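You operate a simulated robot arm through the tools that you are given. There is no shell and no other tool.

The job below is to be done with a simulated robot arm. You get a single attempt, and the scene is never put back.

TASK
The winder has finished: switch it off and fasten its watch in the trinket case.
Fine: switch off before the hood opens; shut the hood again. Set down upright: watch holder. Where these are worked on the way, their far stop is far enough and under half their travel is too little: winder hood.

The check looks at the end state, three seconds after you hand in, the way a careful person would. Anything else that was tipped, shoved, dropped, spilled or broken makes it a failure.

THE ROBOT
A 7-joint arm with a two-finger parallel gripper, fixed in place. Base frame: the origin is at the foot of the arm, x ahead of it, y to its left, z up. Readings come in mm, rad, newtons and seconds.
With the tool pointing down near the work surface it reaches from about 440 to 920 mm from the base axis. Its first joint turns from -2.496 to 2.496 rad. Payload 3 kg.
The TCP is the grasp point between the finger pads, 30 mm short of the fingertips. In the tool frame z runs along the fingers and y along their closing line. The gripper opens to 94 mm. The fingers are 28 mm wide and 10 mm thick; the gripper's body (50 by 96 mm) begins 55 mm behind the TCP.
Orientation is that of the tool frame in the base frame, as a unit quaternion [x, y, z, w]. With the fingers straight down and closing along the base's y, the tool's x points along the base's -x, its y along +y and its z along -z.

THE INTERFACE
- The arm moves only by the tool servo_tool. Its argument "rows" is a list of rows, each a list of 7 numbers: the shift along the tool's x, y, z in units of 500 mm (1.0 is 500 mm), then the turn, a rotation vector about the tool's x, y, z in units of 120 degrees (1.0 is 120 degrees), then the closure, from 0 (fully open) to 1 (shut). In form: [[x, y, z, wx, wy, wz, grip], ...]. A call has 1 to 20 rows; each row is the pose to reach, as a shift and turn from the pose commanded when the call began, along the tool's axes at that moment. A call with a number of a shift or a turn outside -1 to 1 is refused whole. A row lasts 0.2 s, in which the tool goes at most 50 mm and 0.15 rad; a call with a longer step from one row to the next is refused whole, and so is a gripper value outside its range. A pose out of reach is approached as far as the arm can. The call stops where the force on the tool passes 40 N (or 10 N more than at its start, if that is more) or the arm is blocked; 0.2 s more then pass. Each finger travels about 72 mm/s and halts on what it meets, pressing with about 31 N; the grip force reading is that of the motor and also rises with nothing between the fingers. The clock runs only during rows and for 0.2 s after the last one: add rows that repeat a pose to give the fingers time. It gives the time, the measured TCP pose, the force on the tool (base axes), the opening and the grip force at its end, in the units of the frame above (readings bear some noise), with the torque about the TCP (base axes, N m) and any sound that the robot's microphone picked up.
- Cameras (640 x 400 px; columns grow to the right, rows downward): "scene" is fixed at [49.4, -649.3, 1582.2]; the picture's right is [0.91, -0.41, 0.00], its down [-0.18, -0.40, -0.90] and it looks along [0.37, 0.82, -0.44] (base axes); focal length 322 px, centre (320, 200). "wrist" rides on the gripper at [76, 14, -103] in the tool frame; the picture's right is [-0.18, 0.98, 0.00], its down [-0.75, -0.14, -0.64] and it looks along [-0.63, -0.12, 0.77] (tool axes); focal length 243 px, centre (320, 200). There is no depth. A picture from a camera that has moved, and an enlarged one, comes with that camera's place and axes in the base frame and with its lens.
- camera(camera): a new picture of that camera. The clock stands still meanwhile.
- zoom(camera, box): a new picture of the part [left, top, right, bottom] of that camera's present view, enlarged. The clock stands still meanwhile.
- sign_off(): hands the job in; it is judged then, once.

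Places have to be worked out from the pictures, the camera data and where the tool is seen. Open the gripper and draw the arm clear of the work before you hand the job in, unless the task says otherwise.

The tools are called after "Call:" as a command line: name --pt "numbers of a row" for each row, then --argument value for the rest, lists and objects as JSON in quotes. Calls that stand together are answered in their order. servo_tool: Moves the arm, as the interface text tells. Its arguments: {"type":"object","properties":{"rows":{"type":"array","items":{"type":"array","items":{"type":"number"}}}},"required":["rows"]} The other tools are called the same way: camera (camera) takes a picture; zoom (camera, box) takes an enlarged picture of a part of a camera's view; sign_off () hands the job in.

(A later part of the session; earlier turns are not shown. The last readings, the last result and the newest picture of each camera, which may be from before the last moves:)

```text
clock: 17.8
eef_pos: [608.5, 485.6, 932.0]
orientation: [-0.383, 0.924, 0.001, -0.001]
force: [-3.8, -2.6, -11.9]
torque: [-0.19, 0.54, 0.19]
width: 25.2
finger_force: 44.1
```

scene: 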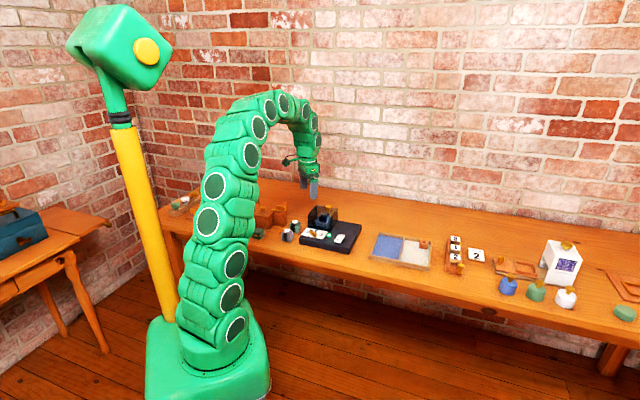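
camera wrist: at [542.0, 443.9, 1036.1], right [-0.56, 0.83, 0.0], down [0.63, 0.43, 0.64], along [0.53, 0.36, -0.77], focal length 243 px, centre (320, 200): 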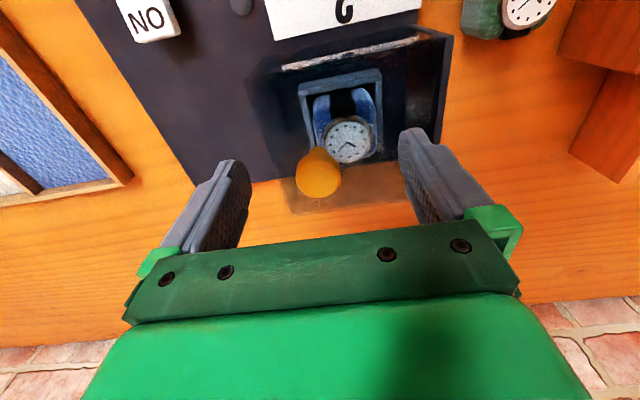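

Call:
servo_tool --pt "0 -0.005 0 0 0 0 1" --pt "0 -0.01 0 0 0 0 1"

Call:
zoom --camera "scene" --box '[300, 190, 380, 260]'

```text
clock: 18.4
eef_pos: [611.6, 481.7, 932.6]
orientation: [-0.382, 0.924, 0.0, -0.001]
force: [-7.6, -7.4, -17.5]
torque: [-0.1, 0.14, -0.06]
width: 25.4
finger_force: 44.9
```

```text
5.71 times, centred on (340, 225) of scene
camera zoom: at [49.4, -649.3, 1582.2], right [0.91, -0.41, 0.0], down [-0.18, -0.4, -0.9], along [0.37, 0.82, -0.44], focal length 1839 px, centre (206, 57)
```

zoom: 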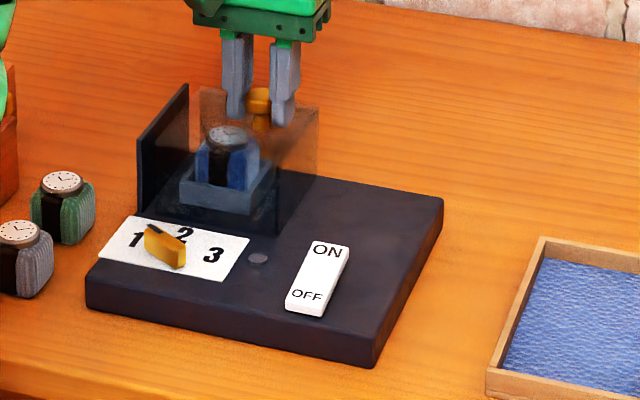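

The hood is sliding right: a gap has opened beside the fixed panel and the base hasn't moved. I'll continue in e1, nudging slightly toward −e2 and down to relieve the side force.

Call:
servo_tool --pt "0.002 -0.012 0.002 0 0 0 1" --pt "0.002 -0.028 0.002 0 0 0 1" --pt "0.002 -0.044 0.002 0 0 0 1" --pt "0.002 -0.06 0.002 0 0 0 1"

Call:
zoom --camera "scene" --box '[300, 190, 380, 260]'

```text
clock: 19.4
eef_pos: [634.6, 460.6, 932.8]
orientation: [-0.382, 0.924, 0.0, 0.002]
force: [0.1, -1.9, 8.8]
torque: [0.0, -0.19, -0.12]
width: 25.2
finger_force: 44.8
```

```text
5.71 times, centred on (340, 225) of scene
camera zoom: at [49.4, -649.3, 1582.2], right [0.91, -0.41, 0.0], down [-0.18, -0.4, -0.9], along [0.37, 0.82, -0.44], focal length 1839 px, centre (206, 57)
```

zoom: 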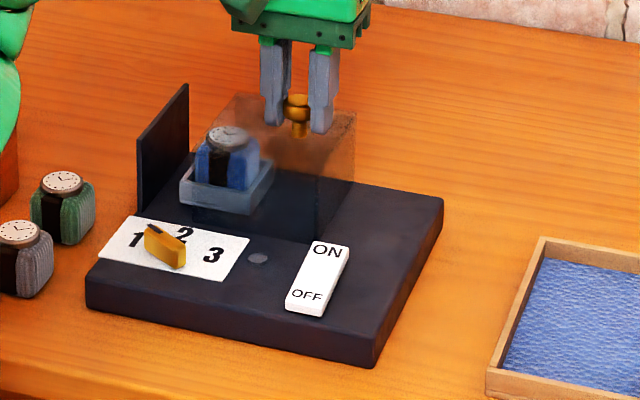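

It slides smoothly with low force (about 39 mm so far). I'll continue another 45 mm.

Call:
servo_tool --pt "0 -0.018 0 0 0 0 1" --pt "0 -0.036 0 0 0 0 1" --pt "0 -0.054 0 0 0 0 1" --pt "0 -0.072 0 0 0 0 1" --pt "0 -0.09 0 0 0 0 1"

Call:
zoom --camera "scene" --box '[300, 190, 380, 260]'

```text
clock: 20.6
eef_pos: [665.8, 427.1, 933.1]
orientation: [-0.382, 0.924, 0.0, 0.002]
force: [10.9, 9.4, 22.9]
torque: [0.56, -0.65, -0.12]
width: 25.2
finger_force: 44.7
```

```text
5.71 times, centred on (340, 225) of scene
camera zoom: at [49.4, -649.3, 1582.2], right [0.91, -0.41, 0.0], down [-0.18, -0.4, -0.9], along [0.37, 0.82, -0.44], focal length 1839 px, centre (206, 57)
```

zoom: 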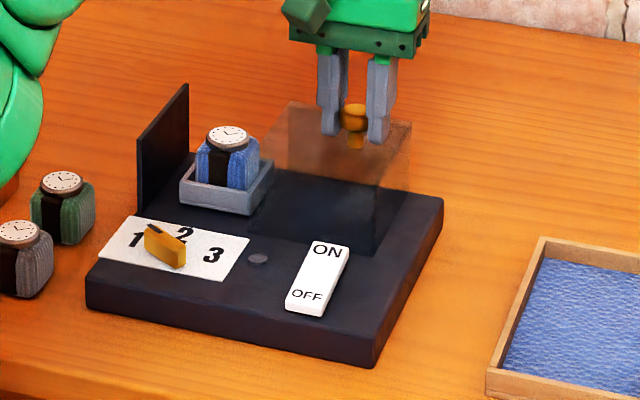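

The cradle is nearly exposed. Side and vertical forces are building, so I'll correct +e2 and up slightly while continuing in smaller steps to the far stop.

Call:
servo_tool --pt "-0.003 0 -0.003 0 0 0 1" --pt "-0.003 -0.01 -0.003 0 0 0 1" --pt "-0.003 -0.02 -0.003 0 0 0 1" --pt "-0.003 -0.026 -0.003 0 0 0 1"

Call:
zoom --camera "scene" --box '[300, 190, 380, 260]'

```text
clock: 21.6
eef_pos: [675.1, 419.2, 932.8]
orientation: [-0.382, 0.924, 0.0, -0.001]
force: [-6.4, -6.0, -2.3]
torque: [-0.05, 0.06, 0.0]
width: 25.6
finger_force: 44.9
```

```text
5.71 times, centred on (340, 225) of scene
camera zoom: at [49.4, -649.3, 1582.2], right [0.91, -0.41, 0.0], down [-0.18, -0.4, -0.9], along [0.37, 0.82, -0.44], focal length 1839 px, centre (206, 57)
```

zoom: 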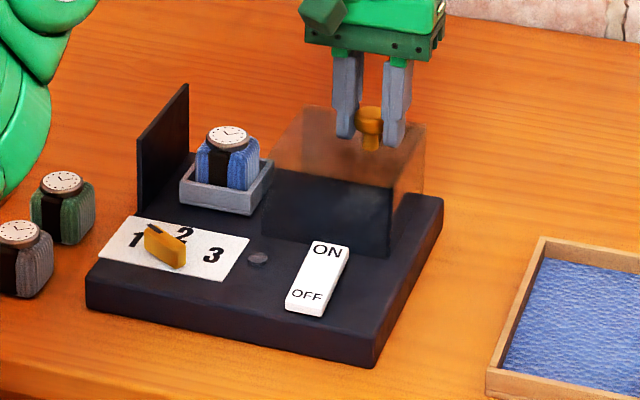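

Now about 97 mm travelled. I'll continue in small steps to feel for the far stop.

Call:
servo_tool --pt "0.001 -0.006 0 0 0 0 1" --pt "0.001 -0.012 0 0 0 0 1" --pt "0.001 -0.018 0 0 0 0 1"

Call:
zoom --camera "scene" --box '[300, 190, 380, 260]'

```text
clock: 22.4
eef_pos: [681.4, 412.7, 932.9]
orientation: [-0.383, 0.924, -0.001, -0.001]
force: [-2.1, -1.0, -34.6]
torque: [-0.01, 0.0, 0.04]
width: 25.5
finger_force: 45.3
```

```text
5.71 times, centred on (340, 225) of scene
camera zoom: at [49.4, -649.3, 1582.2], right [0.91, -0.41, 0.0], down [-0.18, -0.4, -0.9], along [0.37, 0.82, -0.44], focal length 1839 px, centre (206, 57)
```

zoom: 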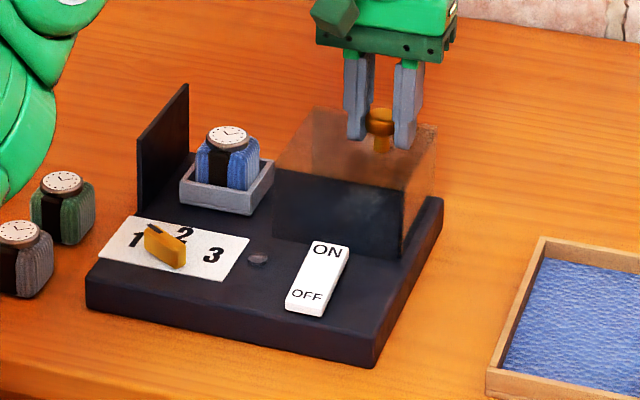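

Vertical force has risen to −35 N from a small height error, so I'll lower about 2 mm and continue a few more mm toward the stop.

Call:
servo_tool --pt "0 0 0.003 0 0 0 1" --pt "0 -0.004 0.004 0 0 0 1" --pt "0 -0.01 0.004 0 0 0 1"

Call:
zoom --camera "scene" --box '[300, 190, 380, 260]'

```text
clock: 23.3
eef_pos: [681.0, 412.9, 933.4]
orientation: [-0.383, 0.924, 0.002, -0.001]
force: [-0.9, 2.0, 9.0]
torque: [0.23, -0.05, -0.01]
width: 25.0
finger_force: 45.0
stopped in row 3: the force on the tool passed its limit at 47 N (the readings are from after the stop); the commanded pose is now the measured one
```

```text
5.71 times, centred on (340, 225) of scene
camera zoom: at [49.4, -649.3, 1582.2], right [0.91, -0.41, 0.0], down [-0.18, -0.4, -0.9], along [0.37, 0.82, -0.44], focal length 1839 px, centre (206, 57)
```

zoom: 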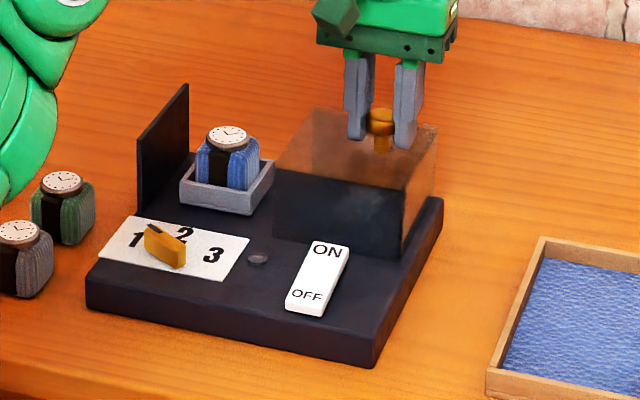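

It halted at 47 N with no further motion, so the hood is at its far stop (about 105 mm travel) and the base is unmoved. I'll release the knob, then rise.

Call:
servo_tool --pt "0 0 0 0 0 0 0.5" --pt "0 0 0 0 0 0 0.2" --pt "0 0 0 0 0 0 0" --pt "0 0 -0.03 0 0 0 0" --pt "0 0 -0.1 0 0 0 0" --pt "0 0 -0.18 0 0 0 0"

Call:
camera --camera "wrist"

Call:
zoom --camera "scene" --box '[300, 190, 380, 260]'

```text
clock: 24.7
eef_pos: [683.0, 412.2, 1023.0]
orientation: [-0.384, 0.924, 0.002, 0.0]
force: [-0.6, 0.7, -0.1]
torque: [0.01, 0.04, 0.01]
width: 93.9
finger_force: 0.1
```

```text
taken
camera wrist: at [619.5, 368.8, 1127.0], right [-0.57, 0.82, 0.0], down [0.63, 0.43, 0.64], along [0.53, 0.37, -0.77], focal length 243 px, centre (320, 200)
```

wrist: 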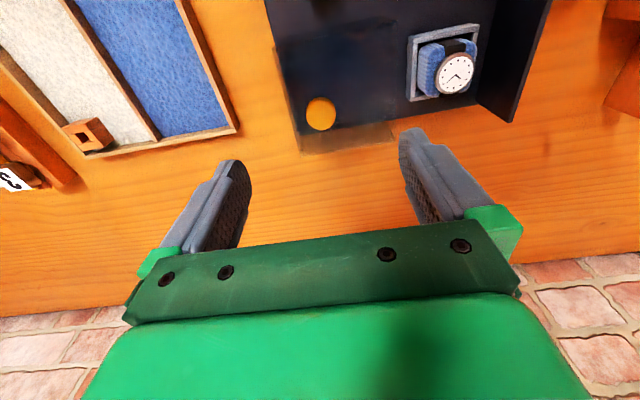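

```text
5.71 times, centred on (340, 225) of scene
camera zoom: at [49.4, -649.3, 1582.2], right [0.91, -0.41, 0.0], down [-0.18, -0.4, -0.9], along [0.37, 0.82, -0.44], focal length 1839 px, centre (206, 57)
```

zoom: 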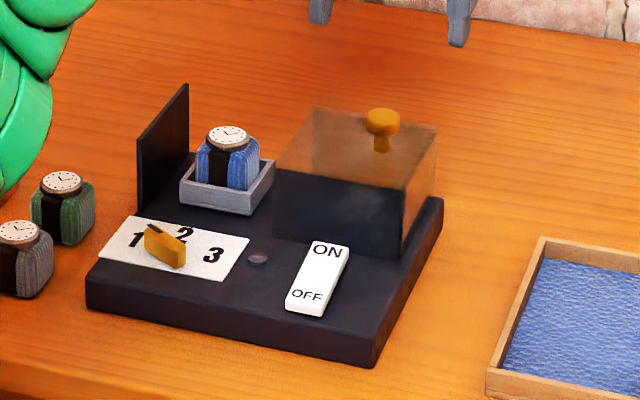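

The hood is open and the watch is exposed. Next is the case latch: I place its pivot at about (431, 629), handle bar top z≈890, post top z≈868. I'll travel there high, turning to yaw 135° so the fingers can close across the bar.

Call:
servo_tool --pt "0.0045 0.0603 0 0 0 -0.0682 0" --pt "0.0089 0.1205 0 0 0 -0.1364 0" --pt "0.0134 0.1808 0 0 0 -0.2045 0" --pt "0.0178 0.2411 0 0 0 -0.2727 0" --pt "0.0223 0.3014 0 0 0 -0.3409 0" --pt "0.0267 0.3616 0.0 0 0 -0.4091 0" --pt "0.0312 0.4219 0.01 0 0 -0.4773 0" --pt "0.0356 0.4822 0.02 0 0 -0.5455 0" --pt "0.0401 0.5425 0.03 0 0 -0.6136 0" --pt "0.0445 0.6027 0.04 0 0 -0.6818 0" --pt "0.049 0.663 0.046 0 0 -0.75 0"

Call:
camera --camera "wrist"

Call:
zoom --camera "wrist" --box '[240, 60, 400, 220]'

```text
clock: 27.1
eef_pos: [429.1, 629.1, 999.8]
orientation: [0.925, -0.38, -0.002, 0.0]
force: [0.7, 0.2, 0.4]
torque: [0.01, -0.02, 0.0]
width: 94.0
finger_force: 0.0
```

```text
taken
camera wrist: at [474.4, 564.3, 1102.8], right [-0.82, -0.57, 0.0], down [-0.43, 0.63, 0.64], along [-0.37, 0.53, -0.76], focal length 243 px, centre (320, 200)
```

wrist: 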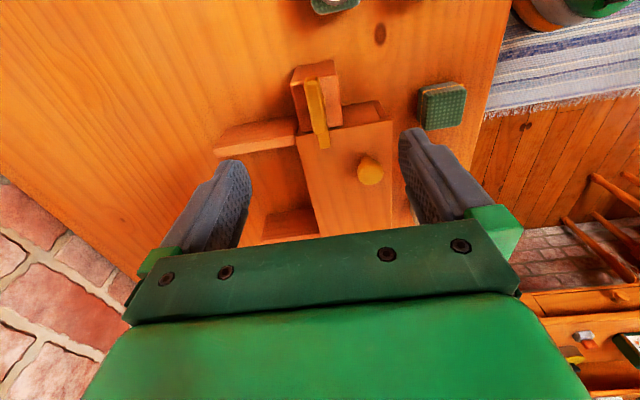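

```text
2.50 times, centred on (320, 140) of wrist
camera zoom: at [474.4, 564.3, 1102.8], right [-0.82, -0.57, 0.0], down [-0.43, 0.63, 0.64], along [-0.37, 0.53, -0.76], focal length 606 px, centre (320, 350)
```

zoom: 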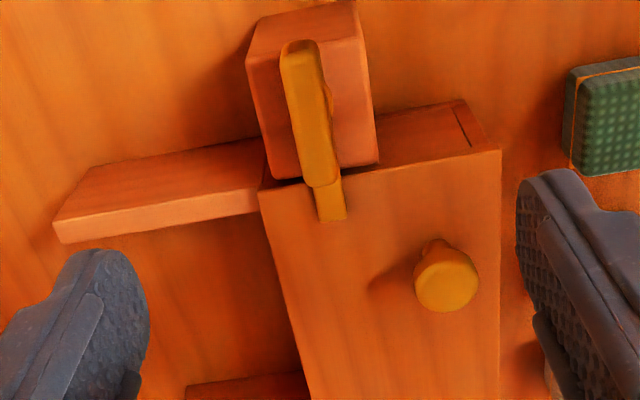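

Call:
zoom --camera "wrist" --box '[280, 55, 360, 155]'

Call:
zoom --camera "scene" --box '[255, 190, 300, 225]'

```text
4.00 times, centred on (320, 105) of wrist
camera zoom: at [474.4, 564.3, 1102.8], right [-0.82, -0.57, 0.0], down [-0.43, 0.63, 0.64], along [-0.37, 0.53, -0.76], focal length 970 px, centre (320, 580)
```

zoom: 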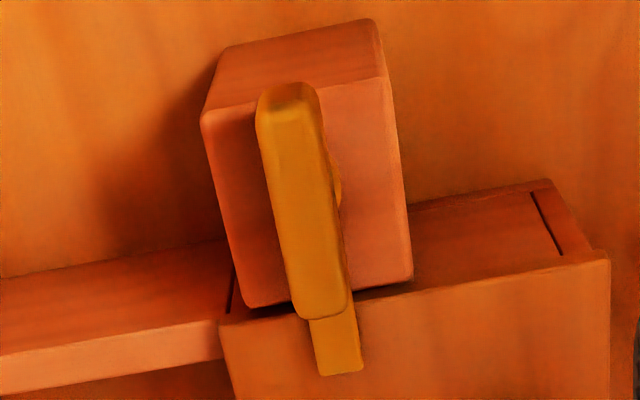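

```text
11.43 times, centred on (278, 208) of scene
camera zoom: at [49.4, -649.3, 1582.2], right [0.91, -0.41, 0.0], down [-0.18, -0.4, -0.9], along [0.37, 0.82, -0.44], focal length 3677 px, centre (806, 114)
```

zoom: 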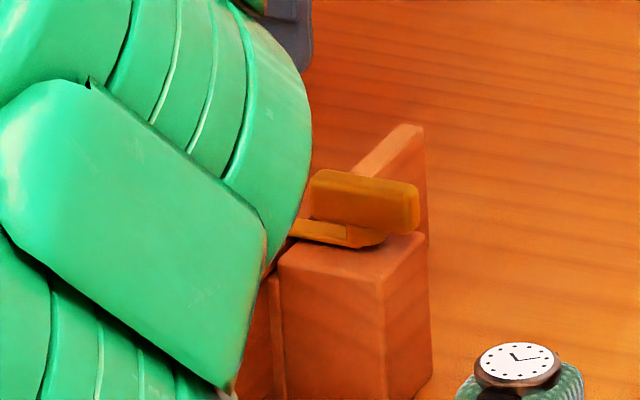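

The pivot disc appears at about (432, 628). I'll align and descend so the tips stop at z≈876, just above the post, with the handle bar between the pads.

Call:
servo_tool --pt "0.0058 -0.0024 0.06 0 0 0 0.2" --pt "0.0058 -0.0024 0.12 0 0 0 0.4" --pt "0.0058 -0.0024 0.16 0 0 0 0.5" --pt "0.0058 -0.0024 0.187 0 0 0 0.6" --pt "0.0058 -0.0024 0.187 0 0 0 0.6"

Call:
camera --camera "wrist"

Call:
zoom --camera "wrist" --box '[260, 100, 380, 220]'

Call:
zoom --camera "scene" --box '[255, 190, 300, 225]'

```text
clock: 28.3
eef_pos: [433.2, 626.6, 905.7]
orientation: [0.924, -0.382, -0.002, 0.0]
force: [0.1, -0.3, -0.3]
torque: [0.03, -0.01, -0.01]
width: 37.6
finger_force: 0.0
```

```text
taken
camera wrist: at [477.5, 562.4, 1009.9], right [-0.82, -0.57, 0.0], down [-0.43, 0.63, 0.64], along [-0.37, 0.53, -0.76], focal length 243 px, centre (320, 200)
```

wrist: 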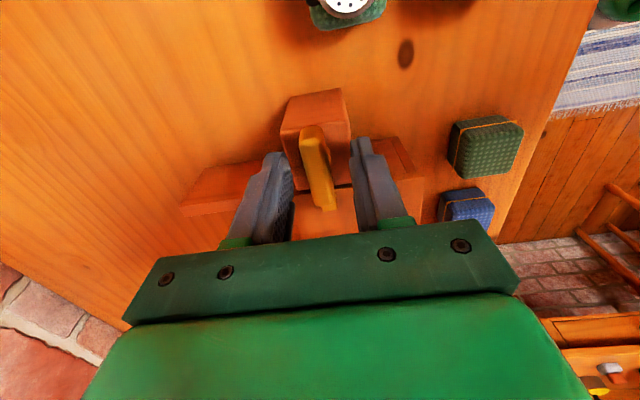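

```text
3.33 times, centred on (320, 160) of wrist
camera zoom: at [477.5, 562.4, 1009.9], right [-0.82, -0.57, 0.0], down [-0.43, 0.63, 0.64], along [-0.37, 0.53, -0.76], focal length 809 px, centre (320, 333)
```

zoom: 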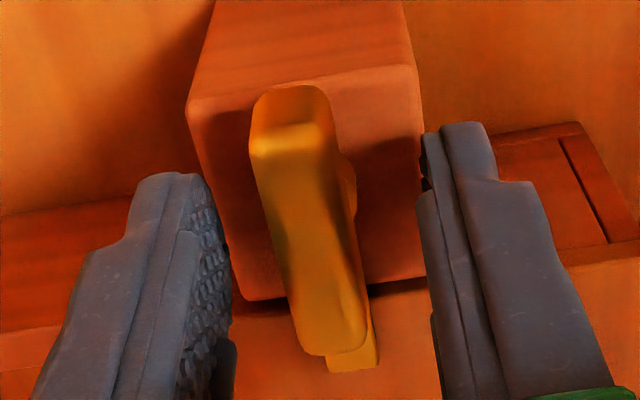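

```text
11.43 times, centred on (278, 208) of scene
camera zoom: at [49.4, -649.3, 1582.2], right [0.91, -0.41, 0.0], down [-0.18, -0.4, -0.9], along [0.37, 0.82, -0.44], focal length 3677 px, centre (806, 114)
```

zoom: 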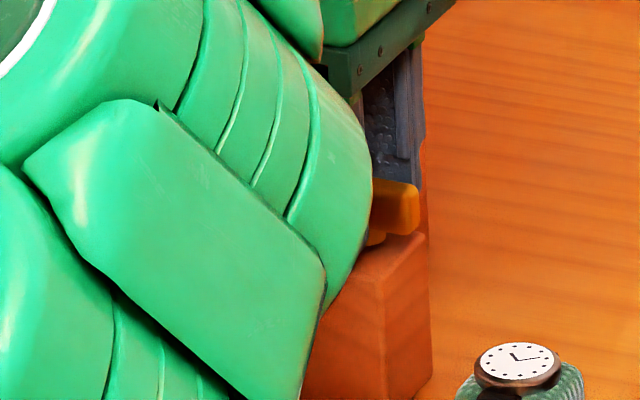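

The bar lies between the pads, offset about 2 mm toward the back. I'll shift by that much and close on it.

Call:
servo_tool --pt "0 -0.004 0 0 0 0 0.6" --pt "0 -0.004 0 0 0 0 0.8" --pt "0 -0.004 0 0 0 0 1" --pt "0 -0.004 0 0 0 0 1"

Call:
zoom --camera "wrist" --box '[260, 100, 380, 220]'

```text
clock: 29.3
eef_pos: [434.0, 627.6, 905.9]
orientation: [0.924, -0.382, -0.001, 0.001]
force: [-19.9, -23.9, 7.0]
torque: [-0.14, 0.01, -0.62]
width: 13.0
finger_force: 44.8
```

```text
3.33 times, centred on (320, 160) of wrist
camera zoom: at [477.7, 563.7, 1010.1], right [-0.82, -0.57, 0.0], down [-0.43, 0.63, 0.64], along [-0.37, 0.53, -0.77], focal length 809 px, centre (320, 333)
```

zoom: 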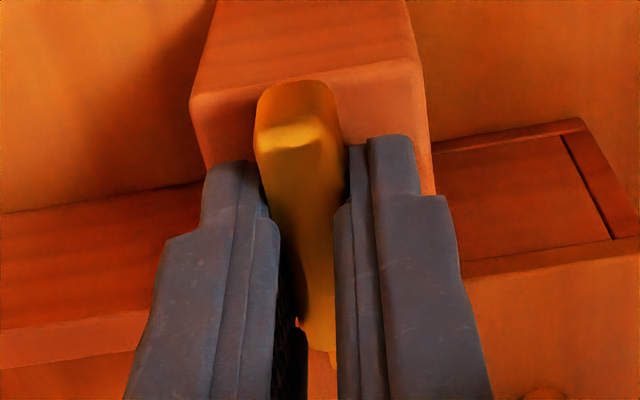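

The bar pushes the tool toward −e2 with about 31 N, so I overshifted. I'll relax by moving back about 3 mm before turning.

Call:
servo_tool --pt "0 0.003 0 0 0 0 1" --pt "0 0.006 0 0 0 0 1"

```text
clock: 30.0
eef_pos: [433.6, 627.3, 907.3]
orientation: [0.924, -0.382, -0.003, -0.003]
force: [8.7, 16.8, -14.6]
torque: [-0.4, -0.35, -0.21]
width: 12.7
finger_force: 45.3
stopped in row 2: the force on the tool passed its limit at 44 N (the readings are from after the stop); the commanded pose is now the measured one
```

Commanded pose is reset to the measured one, with moderate force. I'll try a small clockwise turn (about +tool z) to feel whether the latch moves this way.

Call:
servo_tool --pt "0 0 0 0 0 0.03 1" --pt "0 0 0 0 0 0.06 1" --pt "0 0 0 0 0 0.09 1"

Call:
zoom --camera "wrist" --box '[240, 80, 400, 220]'

```text
clock: 30.6
eef_pos: [432.4, 627.0, 906.3]
orientation: [0.9, -0.436, -0.001, -0.004]
force: [9.7, 18.8, -12.2]
torque: [-0.58, -0.2, 0.08]
width: 12.9
finger_force: 45.5
stopped in row 3: the force on the tool passed its limit at 40 N (the readings are from after the stop); the commanded pose is now the measured one
```

```text
2.86 times, centred on (320, 150) of wrist
camera zoom: at [469.3, 558.1, 1009.9], right [-0.89, -0.46, 0.0], down [-0.36, 0.67, 0.65], along [-0.3, 0.57, -0.76], focal length 693 px, centre (320, 343)
```

zoom: 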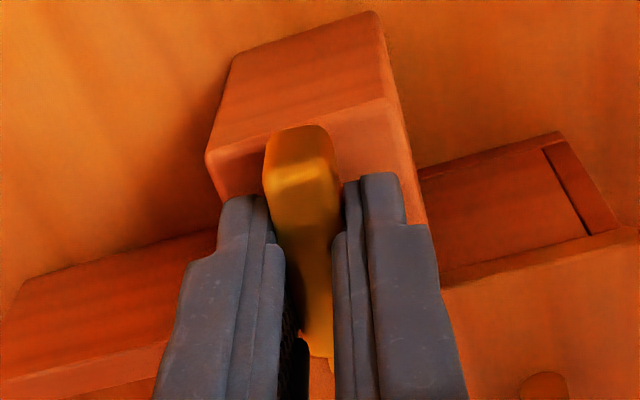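

The bar turned with the tool by about 7° clockwise, so that direction works; the force comes from over-constraint. I'll loosen to about 17 mm and use the fingers as a loose wrench.

Call:
servo_tool --pt "0 0 0 0 0 0 0.82" --pt "0 0 0 0 0 0 0.82" --pt "0 0 0 0 0 0.04 0.82" --pt "0 0 0 0 0 0.08 0.82" --pt "0 0 0 0 0 0.12 0.82" --pt "0 0 0 0 0 0.16 0.82"

Call:
zoom --camera "wrist" --box '[240, 80, 400, 220]'

```text
clock: 32.0
eef_pos: [433.4, 628.1, 907.5]
orientation: [0.814, -0.581, -0.002, -0.004]
force: [0.1, -0.3, 0.7]
torque: [-0.04, 0.0, 0.04]
width: 17.1
finger_force: 0.1
```

```text
2.86 times, centred on (320, 150) of wrist
camera zoom: at [444.3, 549.7, 1010.4], right [-0.99, -0.14, 0.0], down [-0.11, 0.75, 0.65], along [-0.09, 0.64, -0.76], focal length 693 px, centre (320, 343)
```

zoom: 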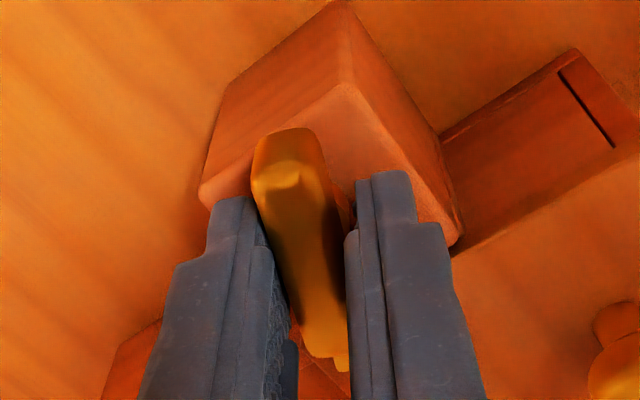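

The bar follows with low force. I'll keep turning clockwise another 54°.

Call:
servo_tool --pt "0 0 0 0 0 0.05 0.82" --pt "0 0 0 0 0 0.1 0.82" --pt "0 0 0 0 0 0.15 0.82" --pt "0 0 0 0 0 0.2 0.82" --pt "0 0 0 0 0 0.25 0.82" --pt "0 0 0 0 0 0.3 0.82" --pt "0 0 0 0 0 0.35 0.82" --pt "0 0 0 0 0 0.4 0.82" --pt "0 0 0 0 0 0.45 0.82"

Call:
camera --camera "wrist"

Call:
zoom --camera "wrist" --box '[240, 80, 400, 220]'

```text
clock: 34.0
eef_pos: [432.2, 628.2, 907.2]
orientation: [-0.461, 0.887, 0.002, 0.003]
force: [0.1, -0.6, -0.4]
torque: [0.0, 0.01, -0.02]
width: 17.1
finger_force: 0.3
```

```text
taken
camera wrist: at [377.8, 572.1, 1010.3], right [-0.7, 0.72, 0.01], down [0.55, 0.53, 0.65], along [0.46, 0.45, -0.76], focal length 243 px, centre (320, 200)
```

wrist: 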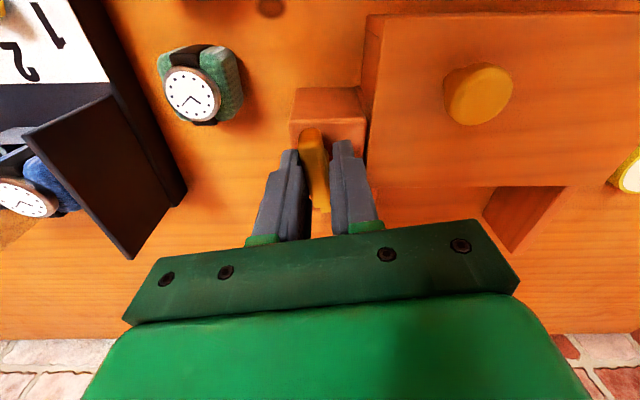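

```text
2.86 times, centred on (320, 150) of wrist
camera zoom: at [377.8, 572.1, 1010.3], right [-0.7, 0.72, 0.01], down [0.55, 0.53, 0.65], along [0.46, 0.45, -0.76], focal length 693 px, centre (320, 343)
```

zoom: 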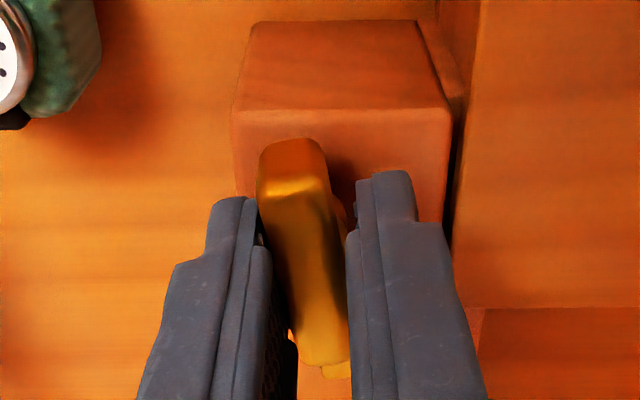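

The latch has turned about 72°; the tongue should already be off the lid. I'll continue another ~24° to complete the quarter turn, stopping at any resistance.

Call:
servo_tool --pt "0 0 0 0 0 0.05 0.82" --pt "0 0 0 0 0 0.1 0.82" --pt "0 0 0 0 0 0.14 0.82" --pt "0 0 0 0 0 0.18 0.82" --pt "0 0 0 0 0 0.21 0.82"

Call:
zoom --camera "wrist" --box '[240, 80, 400, 220]'

```text
clock: 35.2
eef_pos: [434.6, 627.8, 908.0]
orientation: [-0.256, 0.967, 0.003, 0.001]
force: [13.1, -5.9, -1.5]
torque: [-0.18, -0.33, 0.25]
width: 23.6
finger_force: 5.7
```

```text
2.86 times, centred on (320, 150) of wrist
camera zoom: at [361.3, 601.1, 1010.9], right [-0.33, 0.94, 0.01], down [0.72, 0.25, 0.64], along [0.61, 0.22, -0.76], focal length 693 px, centre (320, 343)
```

zoom: 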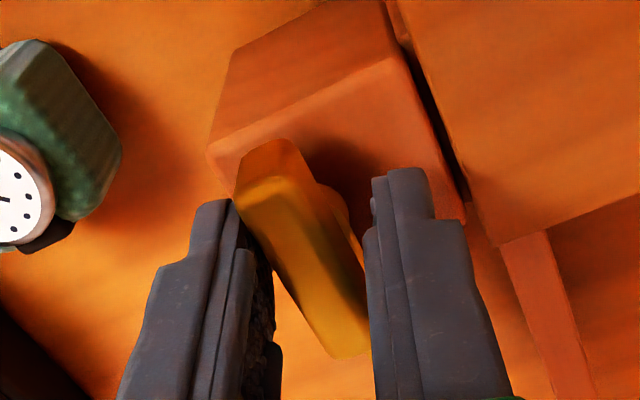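

The fingers were forced apart to 23.6 mm while the bar stayed put, so the latch is at its 90° open stop. I'll back off the twist, open, and lift clear.

Call:
servo_tool --pt "0 0 0 0 0 -0.06 0.8" --pt "0 0 0 0 0 -0.12 0.7" --pt "0 0 0 0 0 -0.12 0.5" --pt "0 0 0 0 0 -0.12 0.3" --pt "0 0 -0.06 0 0 -0.12 0.2" --pt "0 0 -0.15 0 0 -0.12 0.1"

Call:
camera --camera "wrist"

Call:
zoom --camera "wrist" --box '[240, 40, 460, 220]'

```text
clock: 36.6
eef_pos: [431.6, 625.7, 982.1]
orientation: [-0.376, 0.927, 0.003, 0.001]
force: [0.0, -0.2, 0.2]
torque: [0.0, 0.01, -0.02]
width: 84.8
finger_force: 0.1
```

```text
taken
camera wrist: at [367.4, 582.3, 1085.5], right [-0.55, 0.83, 0.01], down [0.64, 0.42, 0.64], along [0.53, 0.36, -0.76], focal length 243 px, centre (320, 200)
```

wrist: 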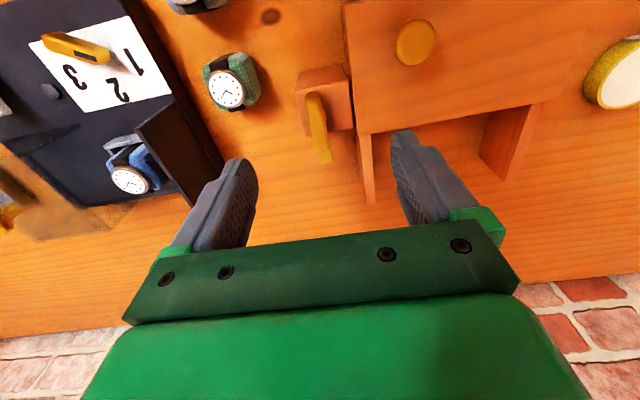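

```text
2.22 times, centred on (350, 130) of wrist
camera zoom: at [367.4, 582.3, 1085.5], right [-0.55, 0.83, 0.01], down [0.64, 0.42, 0.64], along [0.53, 0.36, -0.76], focal length 539 px, centre (253, 356)
```

zoom: 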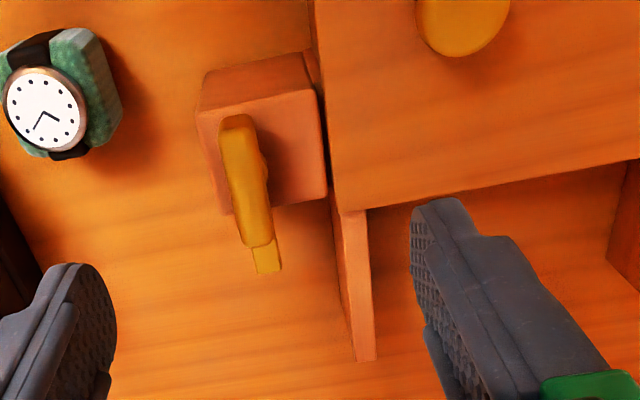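

The latch now points to the back, clear of the lid. Before touching the lid I'll zoom along its back edge and fins to decide between hinge and slide.

Call:
zoom --camera "wrist" --box '[340, 80, 560, 220]'

Call:
zoom --camera "wrist" --box '[300, 0, 420, 100]'

Call:
zoom --camera "wrist" --box '[340, 0, 600, 150]'

```text
2.86 times, centred on (450, 150) of wrist
camera zoom: at [367.4, 582.3, 1085.5], right [-0.55, 0.83, 0.01], down [0.64, 0.42, 0.64], along [0.53, 0.36, -0.76], focal length 693 px, centre (-51, 343)
```

zoom: 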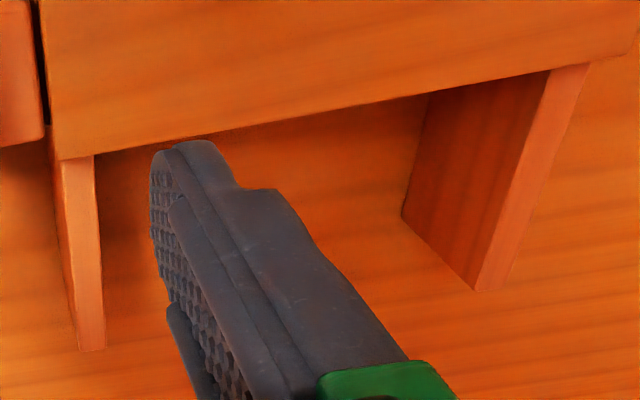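

```text
4.00 times, centred on (360, 50) of wrist
camera zoom: at [367.4, 582.3, 1085.5], right [-0.55, 0.83, 0.01], down [0.64, 0.42, 0.64], along [0.53, 0.36, -0.76], focal length 970 px, centre (160, 800)
```

zoom: 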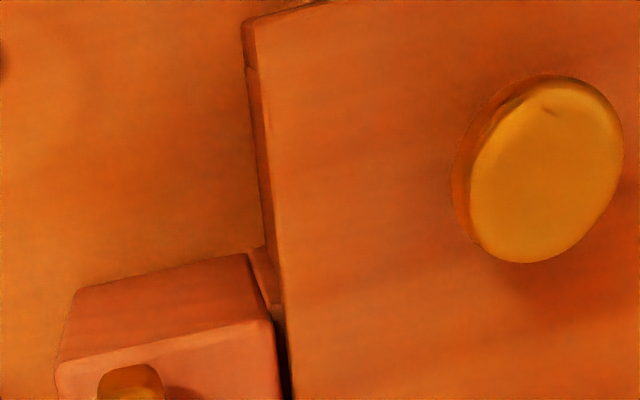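

```text
2.46 times, centred on (470, 75) of wrist
camera zoom: at [367.4, 582.3, 1085.5], right [-0.55, 0.83, 0.01], down [0.64, 0.42, 0.64], along [0.53, 0.36, -0.76], focal length 597 px, centre (-49, 508)
```

zoom: 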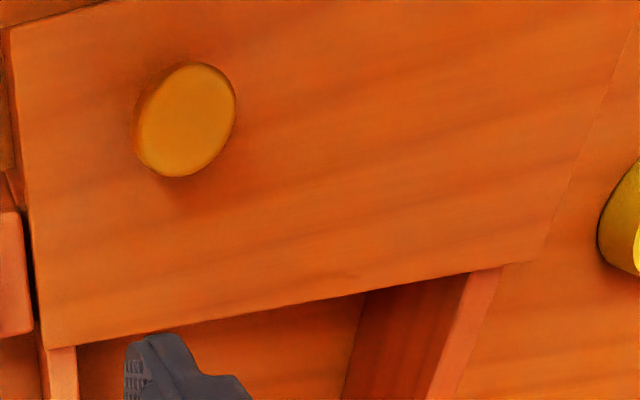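

Fins start right under the lid's back edge like rails, but a hinge isn't excluded. I'll go above the lid knob at about (351, 650), top z≈890, with pads facing along e1 so either motion is possible.

Call:
servo_tool --pt "0.0273 0.049 0.01 0 0 -0.003 0" --pt "0.0545 0.0981 0.03 0 0 -0.0067 0" --pt "0.0818 0.1472 0.06 0 0 -0.0067 0" --pt "0.0818 0.1472 0.09 0 0 -0.0067 0"

Call:
camera --camera "wrist"

Call:
zoom --camera "wrist" --box '[240, 60, 400, 220]'

```text
clock: 37.6
eef_pos: [351.8, 650.0, 938.9]
orientation: [-0.382, 0.924, 0.003, 0.002]
force: [0.5, -0.4, 0.7]
torque: [0.02, 0.01, 0.03]
width: 94.1
finger_force: 0.0
```

```text
taken
camera wrist: at [288.1, 606.2, 1041.4], right [-0.56, 0.83, 0.01], down [0.63, 0.43, 0.65], along [0.53, 0.37, -0.76], focal length 243 px, centre (320, 200)
```

wrist: 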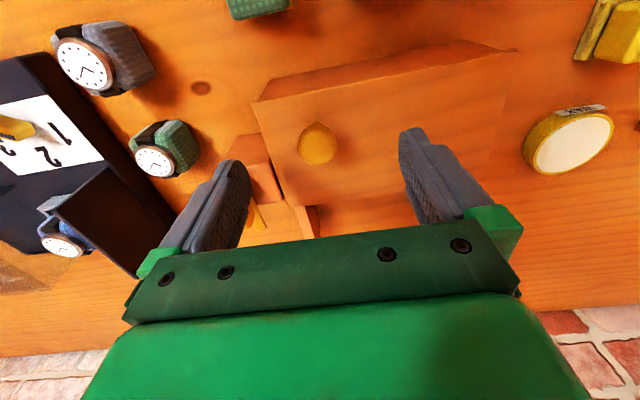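

```text
2.50 times, centred on (320, 140) of wrist
camera zoom: at [288.1, 606.2, 1041.4], right [-0.56, 0.83, 0.01], down [0.63, 0.43, 0.65], along [0.53, 0.37, -0.76], focal length 606 px, centre (320, 350)
```

zoom: 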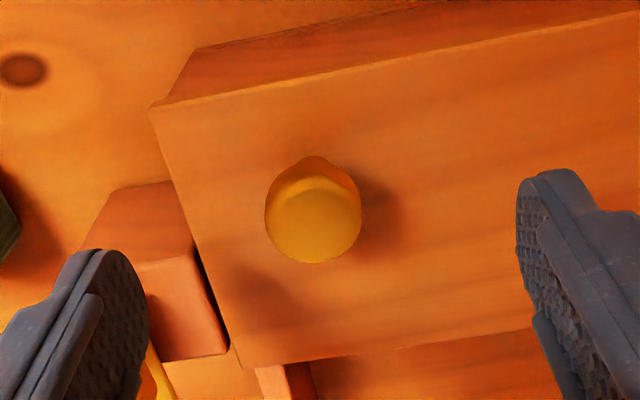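

The knob is about 3 mm off my axis. I'll correct and descend to TCP z≈904 (tips ≈874), then close on it.

Call:
servo_tool --pt "-0.0056 -0.0044 0.02 0 0 0 0.2" --pt "-0.0056 -0.0044 0.04 0 0 0 0.4" --pt "-0.0056 -0.0044 0.06 0 0 0 0.5" --pt "-0.0056 -0.0044 0.07 0 0 0 0.6" --pt "-0.0056 -0.0044 0.07 0 0 0 0.6"

Call:
zoom --camera "wrist" --box '[240, 80, 400, 220]'

```text
clock: 38.8
eef_pos: [355.9, 651.9, 903.0]
orientation: [-0.383, 0.924, 0.003, 0.002]
force: [-1.1, -0.1, -0.3]
torque: [-0.01, -0.02, -0.03]
width: 37.5
finger_force: 0.0
```

```text
2.86 times, centred on (320, 150) of wrist
camera zoom: at [291.9, 606.8, 1005.6], right [-0.56, 0.83, 0.01], down [0.63, 0.43, 0.65], along [0.53, 0.37, -0.76], focal length 693 px, centre (320, 343)
```

zoom: 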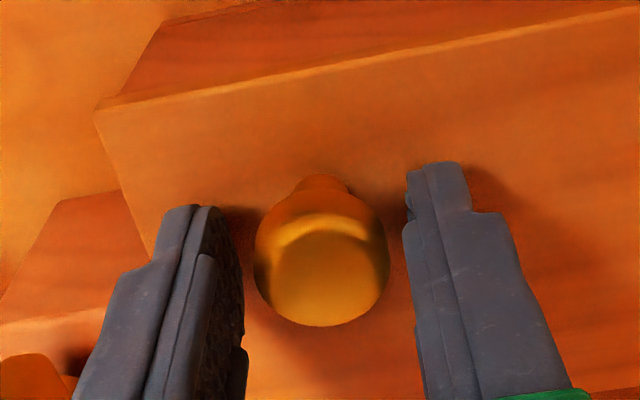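

The knob is centred between the pads. Closing.

Call:
servo_tool --pt "0 0 0 0 0 0 0.75" --pt "0 0 0 0 0 0 1" --pt "0 0 0 0 0 0 1"

```text
clock: 39.6
eef_pos: [355.4, 651.5, 902.0]
orientation: [-0.383, 0.924, 0.003, 0.001]
force: [-8.9, 12.4, -2.3]
torque: [0.24, 0.08, -0.08]
width: 25.4
finger_force: 44.9
```

Gripped. I'll test a 3 mm lift and read the force.

Call:
servo_tool --pt "0 0 -0.003 0 0 0 1" --pt "0 0 -0.006 0 0 0 1"

Call:
zoom --camera "wrist" --box '[180, 20, 460, 220]'

```text
clock: 40.1
eef_pos: [353.4, 652.2, 902.4]
orientation: [-0.383, 0.924, 0.003, 0.002]
force: [5.6, 11.7, -5.0]
torque: [0.42, -0.19, 0.06]
width: 25.5
finger_force: 44.9
stopped in row 2: the force on the tool passed its limit at 45 N (the readings are from after the stop); the commanded pose is now the measured one
```

```text
2.00 times, centred on (320, 120) of wrist
camera zoom: at [291.3, 607.4, 1005.9], right [-0.57, 0.82, 0.01], down [0.63, 0.43, 0.64], along [0.53, 0.37, -0.76], focal length 485 px, centre (320, 360)
```

zoom: 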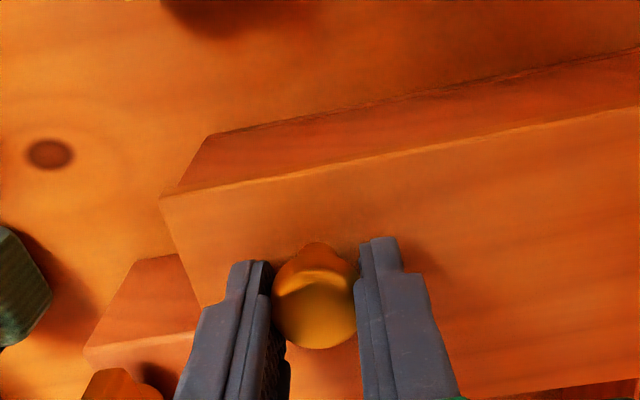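

Lifting is rigidly blocked, so it isn't a back hinge that rises there. I'll test sliding backwards (+e2, −tool x) by 3 mm.

Call:
servo_tool --pt "-0.003 0 0 0 0 0 1" --pt "-0.007 0 0 0 0 0 1" --pt "-0.011 0 0 0 0 0 1"

Call:
zoom --camera "wrist" --box '[180, 20, 460, 220]'

```text
clock: 40.9
eef_pos: [358.1, 656.2, 902.4]
orientation: [-0.384, 0.923, 0.003, 0.0]
force: [-5.7, 2.5, -28.4]
torque: [-0.16, 0.27, 0.01]
width: 25.3
finger_force: 45.2
```

```text
2.00 times, centred on (320, 120) of wrist
camera zoom: at [294.5, 610.8, 1006.1], right [-0.57, 0.82, 0.01], down [0.63, 0.43, 0.64], along [0.53, 0.37, -0.77], focal length 485 px, centre (320, 360)
```

zoom: 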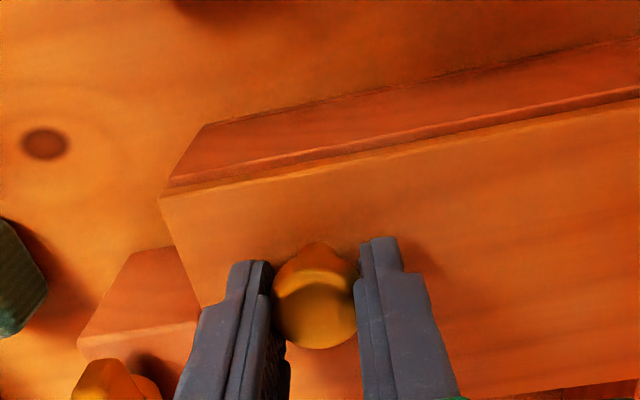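

The lid slides backward: the case rim now shows at the front. I'll continue back in steps, lowering about 1.5 mm to relieve the upward pull.

Call:
servo_tool --pt "0 0 0.003 0 0 0 1" --pt "-0.016 0 0.003 0 0 0 1" --pt "-0.032 0 0.003 0 0 0 1" --pt "-0.048 0 0.003 0 0 0 1" --pt "-0.064 0 0.003 0 0 0 1"

Call:
camera --camera "wrist"

```text
clock: 42.1
eef_pos: [381.6, 678.0, 901.8]
orientation: [-0.384, 0.924, 0.003, 0.001]
force: [-14.9, 14.3, 1.7]
torque: [-0.26, 0.72, -0.03]
width: 25.1
finger_force: 45.2
```

```text
taken
camera wrist: at [318.0, 634.0, 1006.0], right [-0.57, 0.82, 0.01], down [0.63, 0.43, 0.64], along [0.53, 0.37, -0.77], focal length 243 px, centre (320, 200)
```

wrist: 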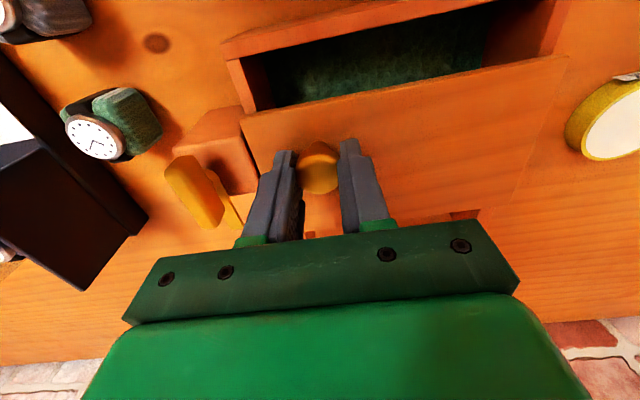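

Inside is a green-felt compartment that looks empty so far. The lid pushes the tool toward −e1 with about 20 N, so I'll correct 2 mm that way and keep sliding back.

Call:
servo_tool --pt "0 0.004 0 0 0 0 1" --pt "-0.016 0.005 0 0 0 0 1" --pt "-0.032 0.005 0 0 0 0 1" --pt "-0.048 0.006 0 0 0 0 1" --pt "-0.064 0.006 0 0 0 0 1"

Call:
camera --camera "wrist"

```text
clock: 43.4
eef_pos: [405.0, 700.7, 902.2]
orientation: [-0.382, 0.924, 0.003, 0.002]
force: [1.6, -2.2, 9.7]
torque: [0.31, -0.39, -0.02]
width: 25.4
finger_force: 44.6
stopped in row 5: the force on the tool passed its limit at 41 N (the readings are from after the stop); the commanded pose is now the measured one
```

```text
taken
camera wrist: at [340.3, 657.0, 1005.6], right [-0.56, 0.83, 0.0], down [0.63, 0.43, 0.65], along [0.53, 0.37, -0.76], focal length 243 px, centre (320, 200)
```

wrist: 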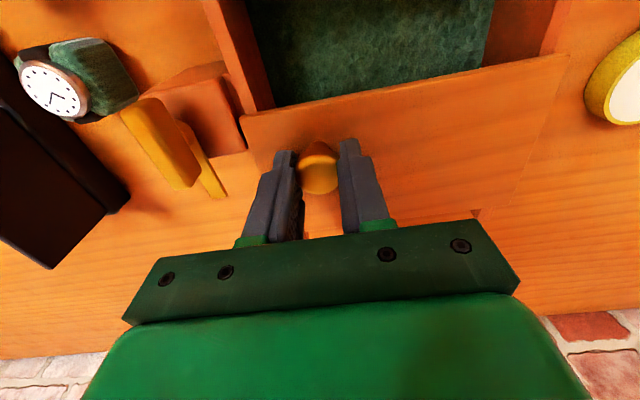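

70 mm travelled so far and it halted at 41 N. I'll test a few more mm to see whether that was the end stop or just binding.

Call:
servo_tool --pt "-0.002 0 -0.002 0 0 0 1" --pt "-0.008 0 -0.002 0 0 0 1" --pt "-0.014 0 -0.002 0 0 0 1"

Call:
camera --camera "wrist"

Call:
camera --camera "scene"

```text
clock: 44.2
eef_pos: [409.8, 706.2, 904.1]
orientation: [-0.382, 0.924, 0.002, 0.003]
force: [6.3, -7.3, -9.0]
torque: [-0.42, 0.35, 0.02]
width: 25.2
finger_force: 44.6
```

```text
taken
camera wrist: at [345.1, 661.9, 1005.7], right [-0.56, 0.83, 0.0], down [0.63, 0.43, 0.64], along [0.53, 0.37, -0.76], focal length 243 px, centre (320, 200)
```

wrist: 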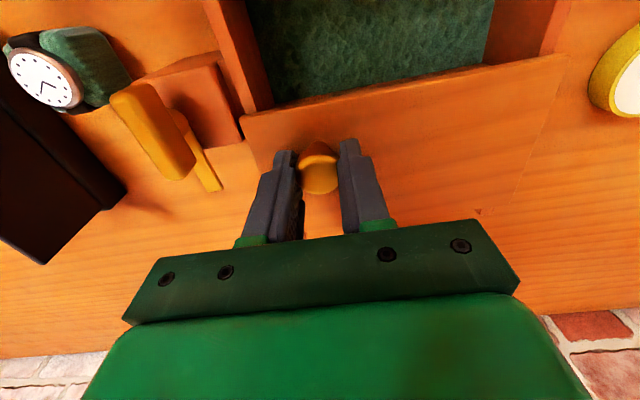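

```text
taken
```

scene: 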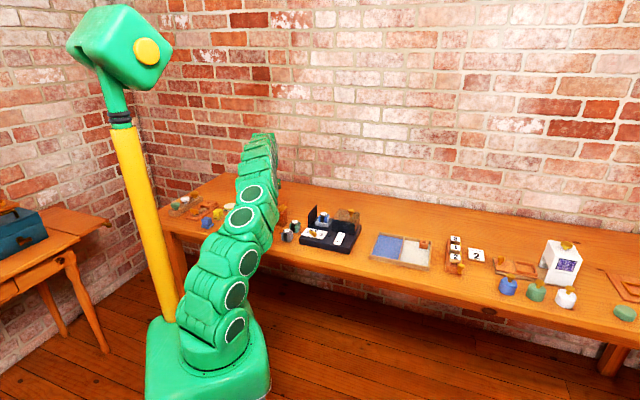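

It was only binding; it moved on to 77 mm. I'll continue to the end in gentle steps.

Call:
servo_tool --pt "-0.008 0 0 0 0 0 1" --pt "-0.016 0 0 0 0 0 1" --pt "-0.024 0 0 0 0 0 1" --pt "-0.03 0 0 0 0 0 1"

Call:
camera --camera "wrist"

```text
clock: 45.2
eef_pos: [420.1, 717.5, 902.2]
orientation: [-0.382, 0.924, 0.004, 0.002]
force: [1.2, 1.1, -8.5]
torque: [0.25, 0.0, -0.08]
width: 25.5
finger_force: 45.4
```

```text
taken
camera wrist: at [356.5, 672.9, 1005.7], right [-0.56, 0.83, 0.01], down [0.63, 0.43, 0.65], along [0.53, 0.37, -0.76], focal length 243 px, centre (320, 200)
```

wrist: 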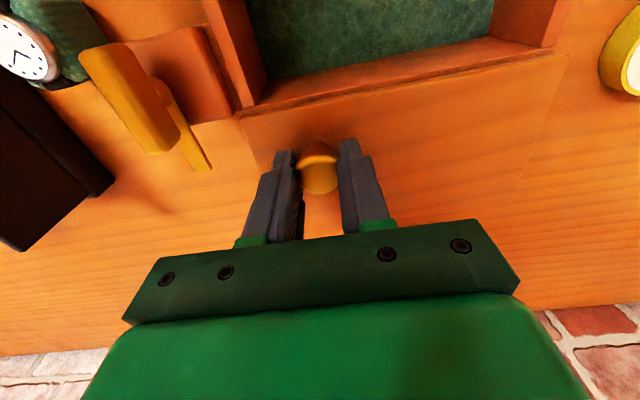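

The compartment is fully uncovered and the back wall is visible (about 92 mm travel). I'll release the knob and rise.

Call:
servo_tool --pt "0 0 0 0 0 0 0.6" --pt "0 0 0 0 0 0 0.3" --pt "0 0 0 0 0 0 0" --pt "0 0 -0.04 0 0 0 0" --pt "0 0 -0.12 0 0 0 0" --pt "0.06 0 -0.19 0 0 0 0" --pt "0.14 0 -0.22 0 0 0 0" --pt "0.2 0 -0.22 0 0 0 0"

Call:
camera --camera "wrist"

Call:
zoom --camera "wrist" --box '[220, 0, 460, 220]'

```text
clock: 47.0
eef_pos: [348.3, 643.9, 1013.2]
orientation: [-0.382, 0.924, 0.003, 0.001]
force: [0.8, 0.0, -0.4]
torque: [0.02, -0.01, -0.01]
width: 94.1
finger_force: 0.0
```

```text
taken
camera wrist: at [284.5, 599.7, 1116.6], right [-0.56, 0.83, 0.0], down [0.63, 0.43, 0.64], along [0.53, 0.37, -0.76], focal length 243 px, centre (320, 200)
```

wrist: 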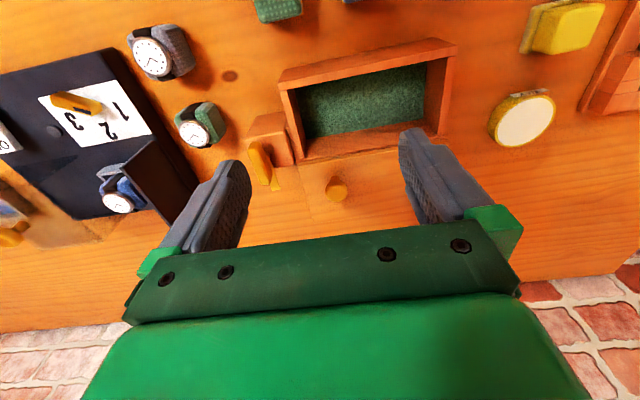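

```text
1.82 times, centred on (340, 110) of wrist
camera zoom: at [284.5, 599.7, 1116.6], right [-0.56, 0.83, 0.0], down [0.63, 0.43, 0.64], along [0.53, 0.37, -0.76], focal length 441 px, centre (284, 364)
```

zoom: 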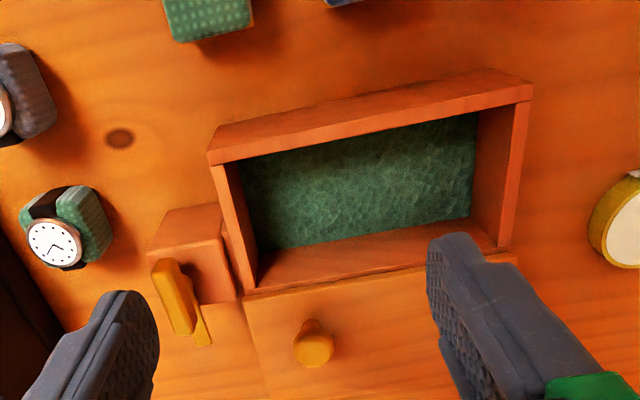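

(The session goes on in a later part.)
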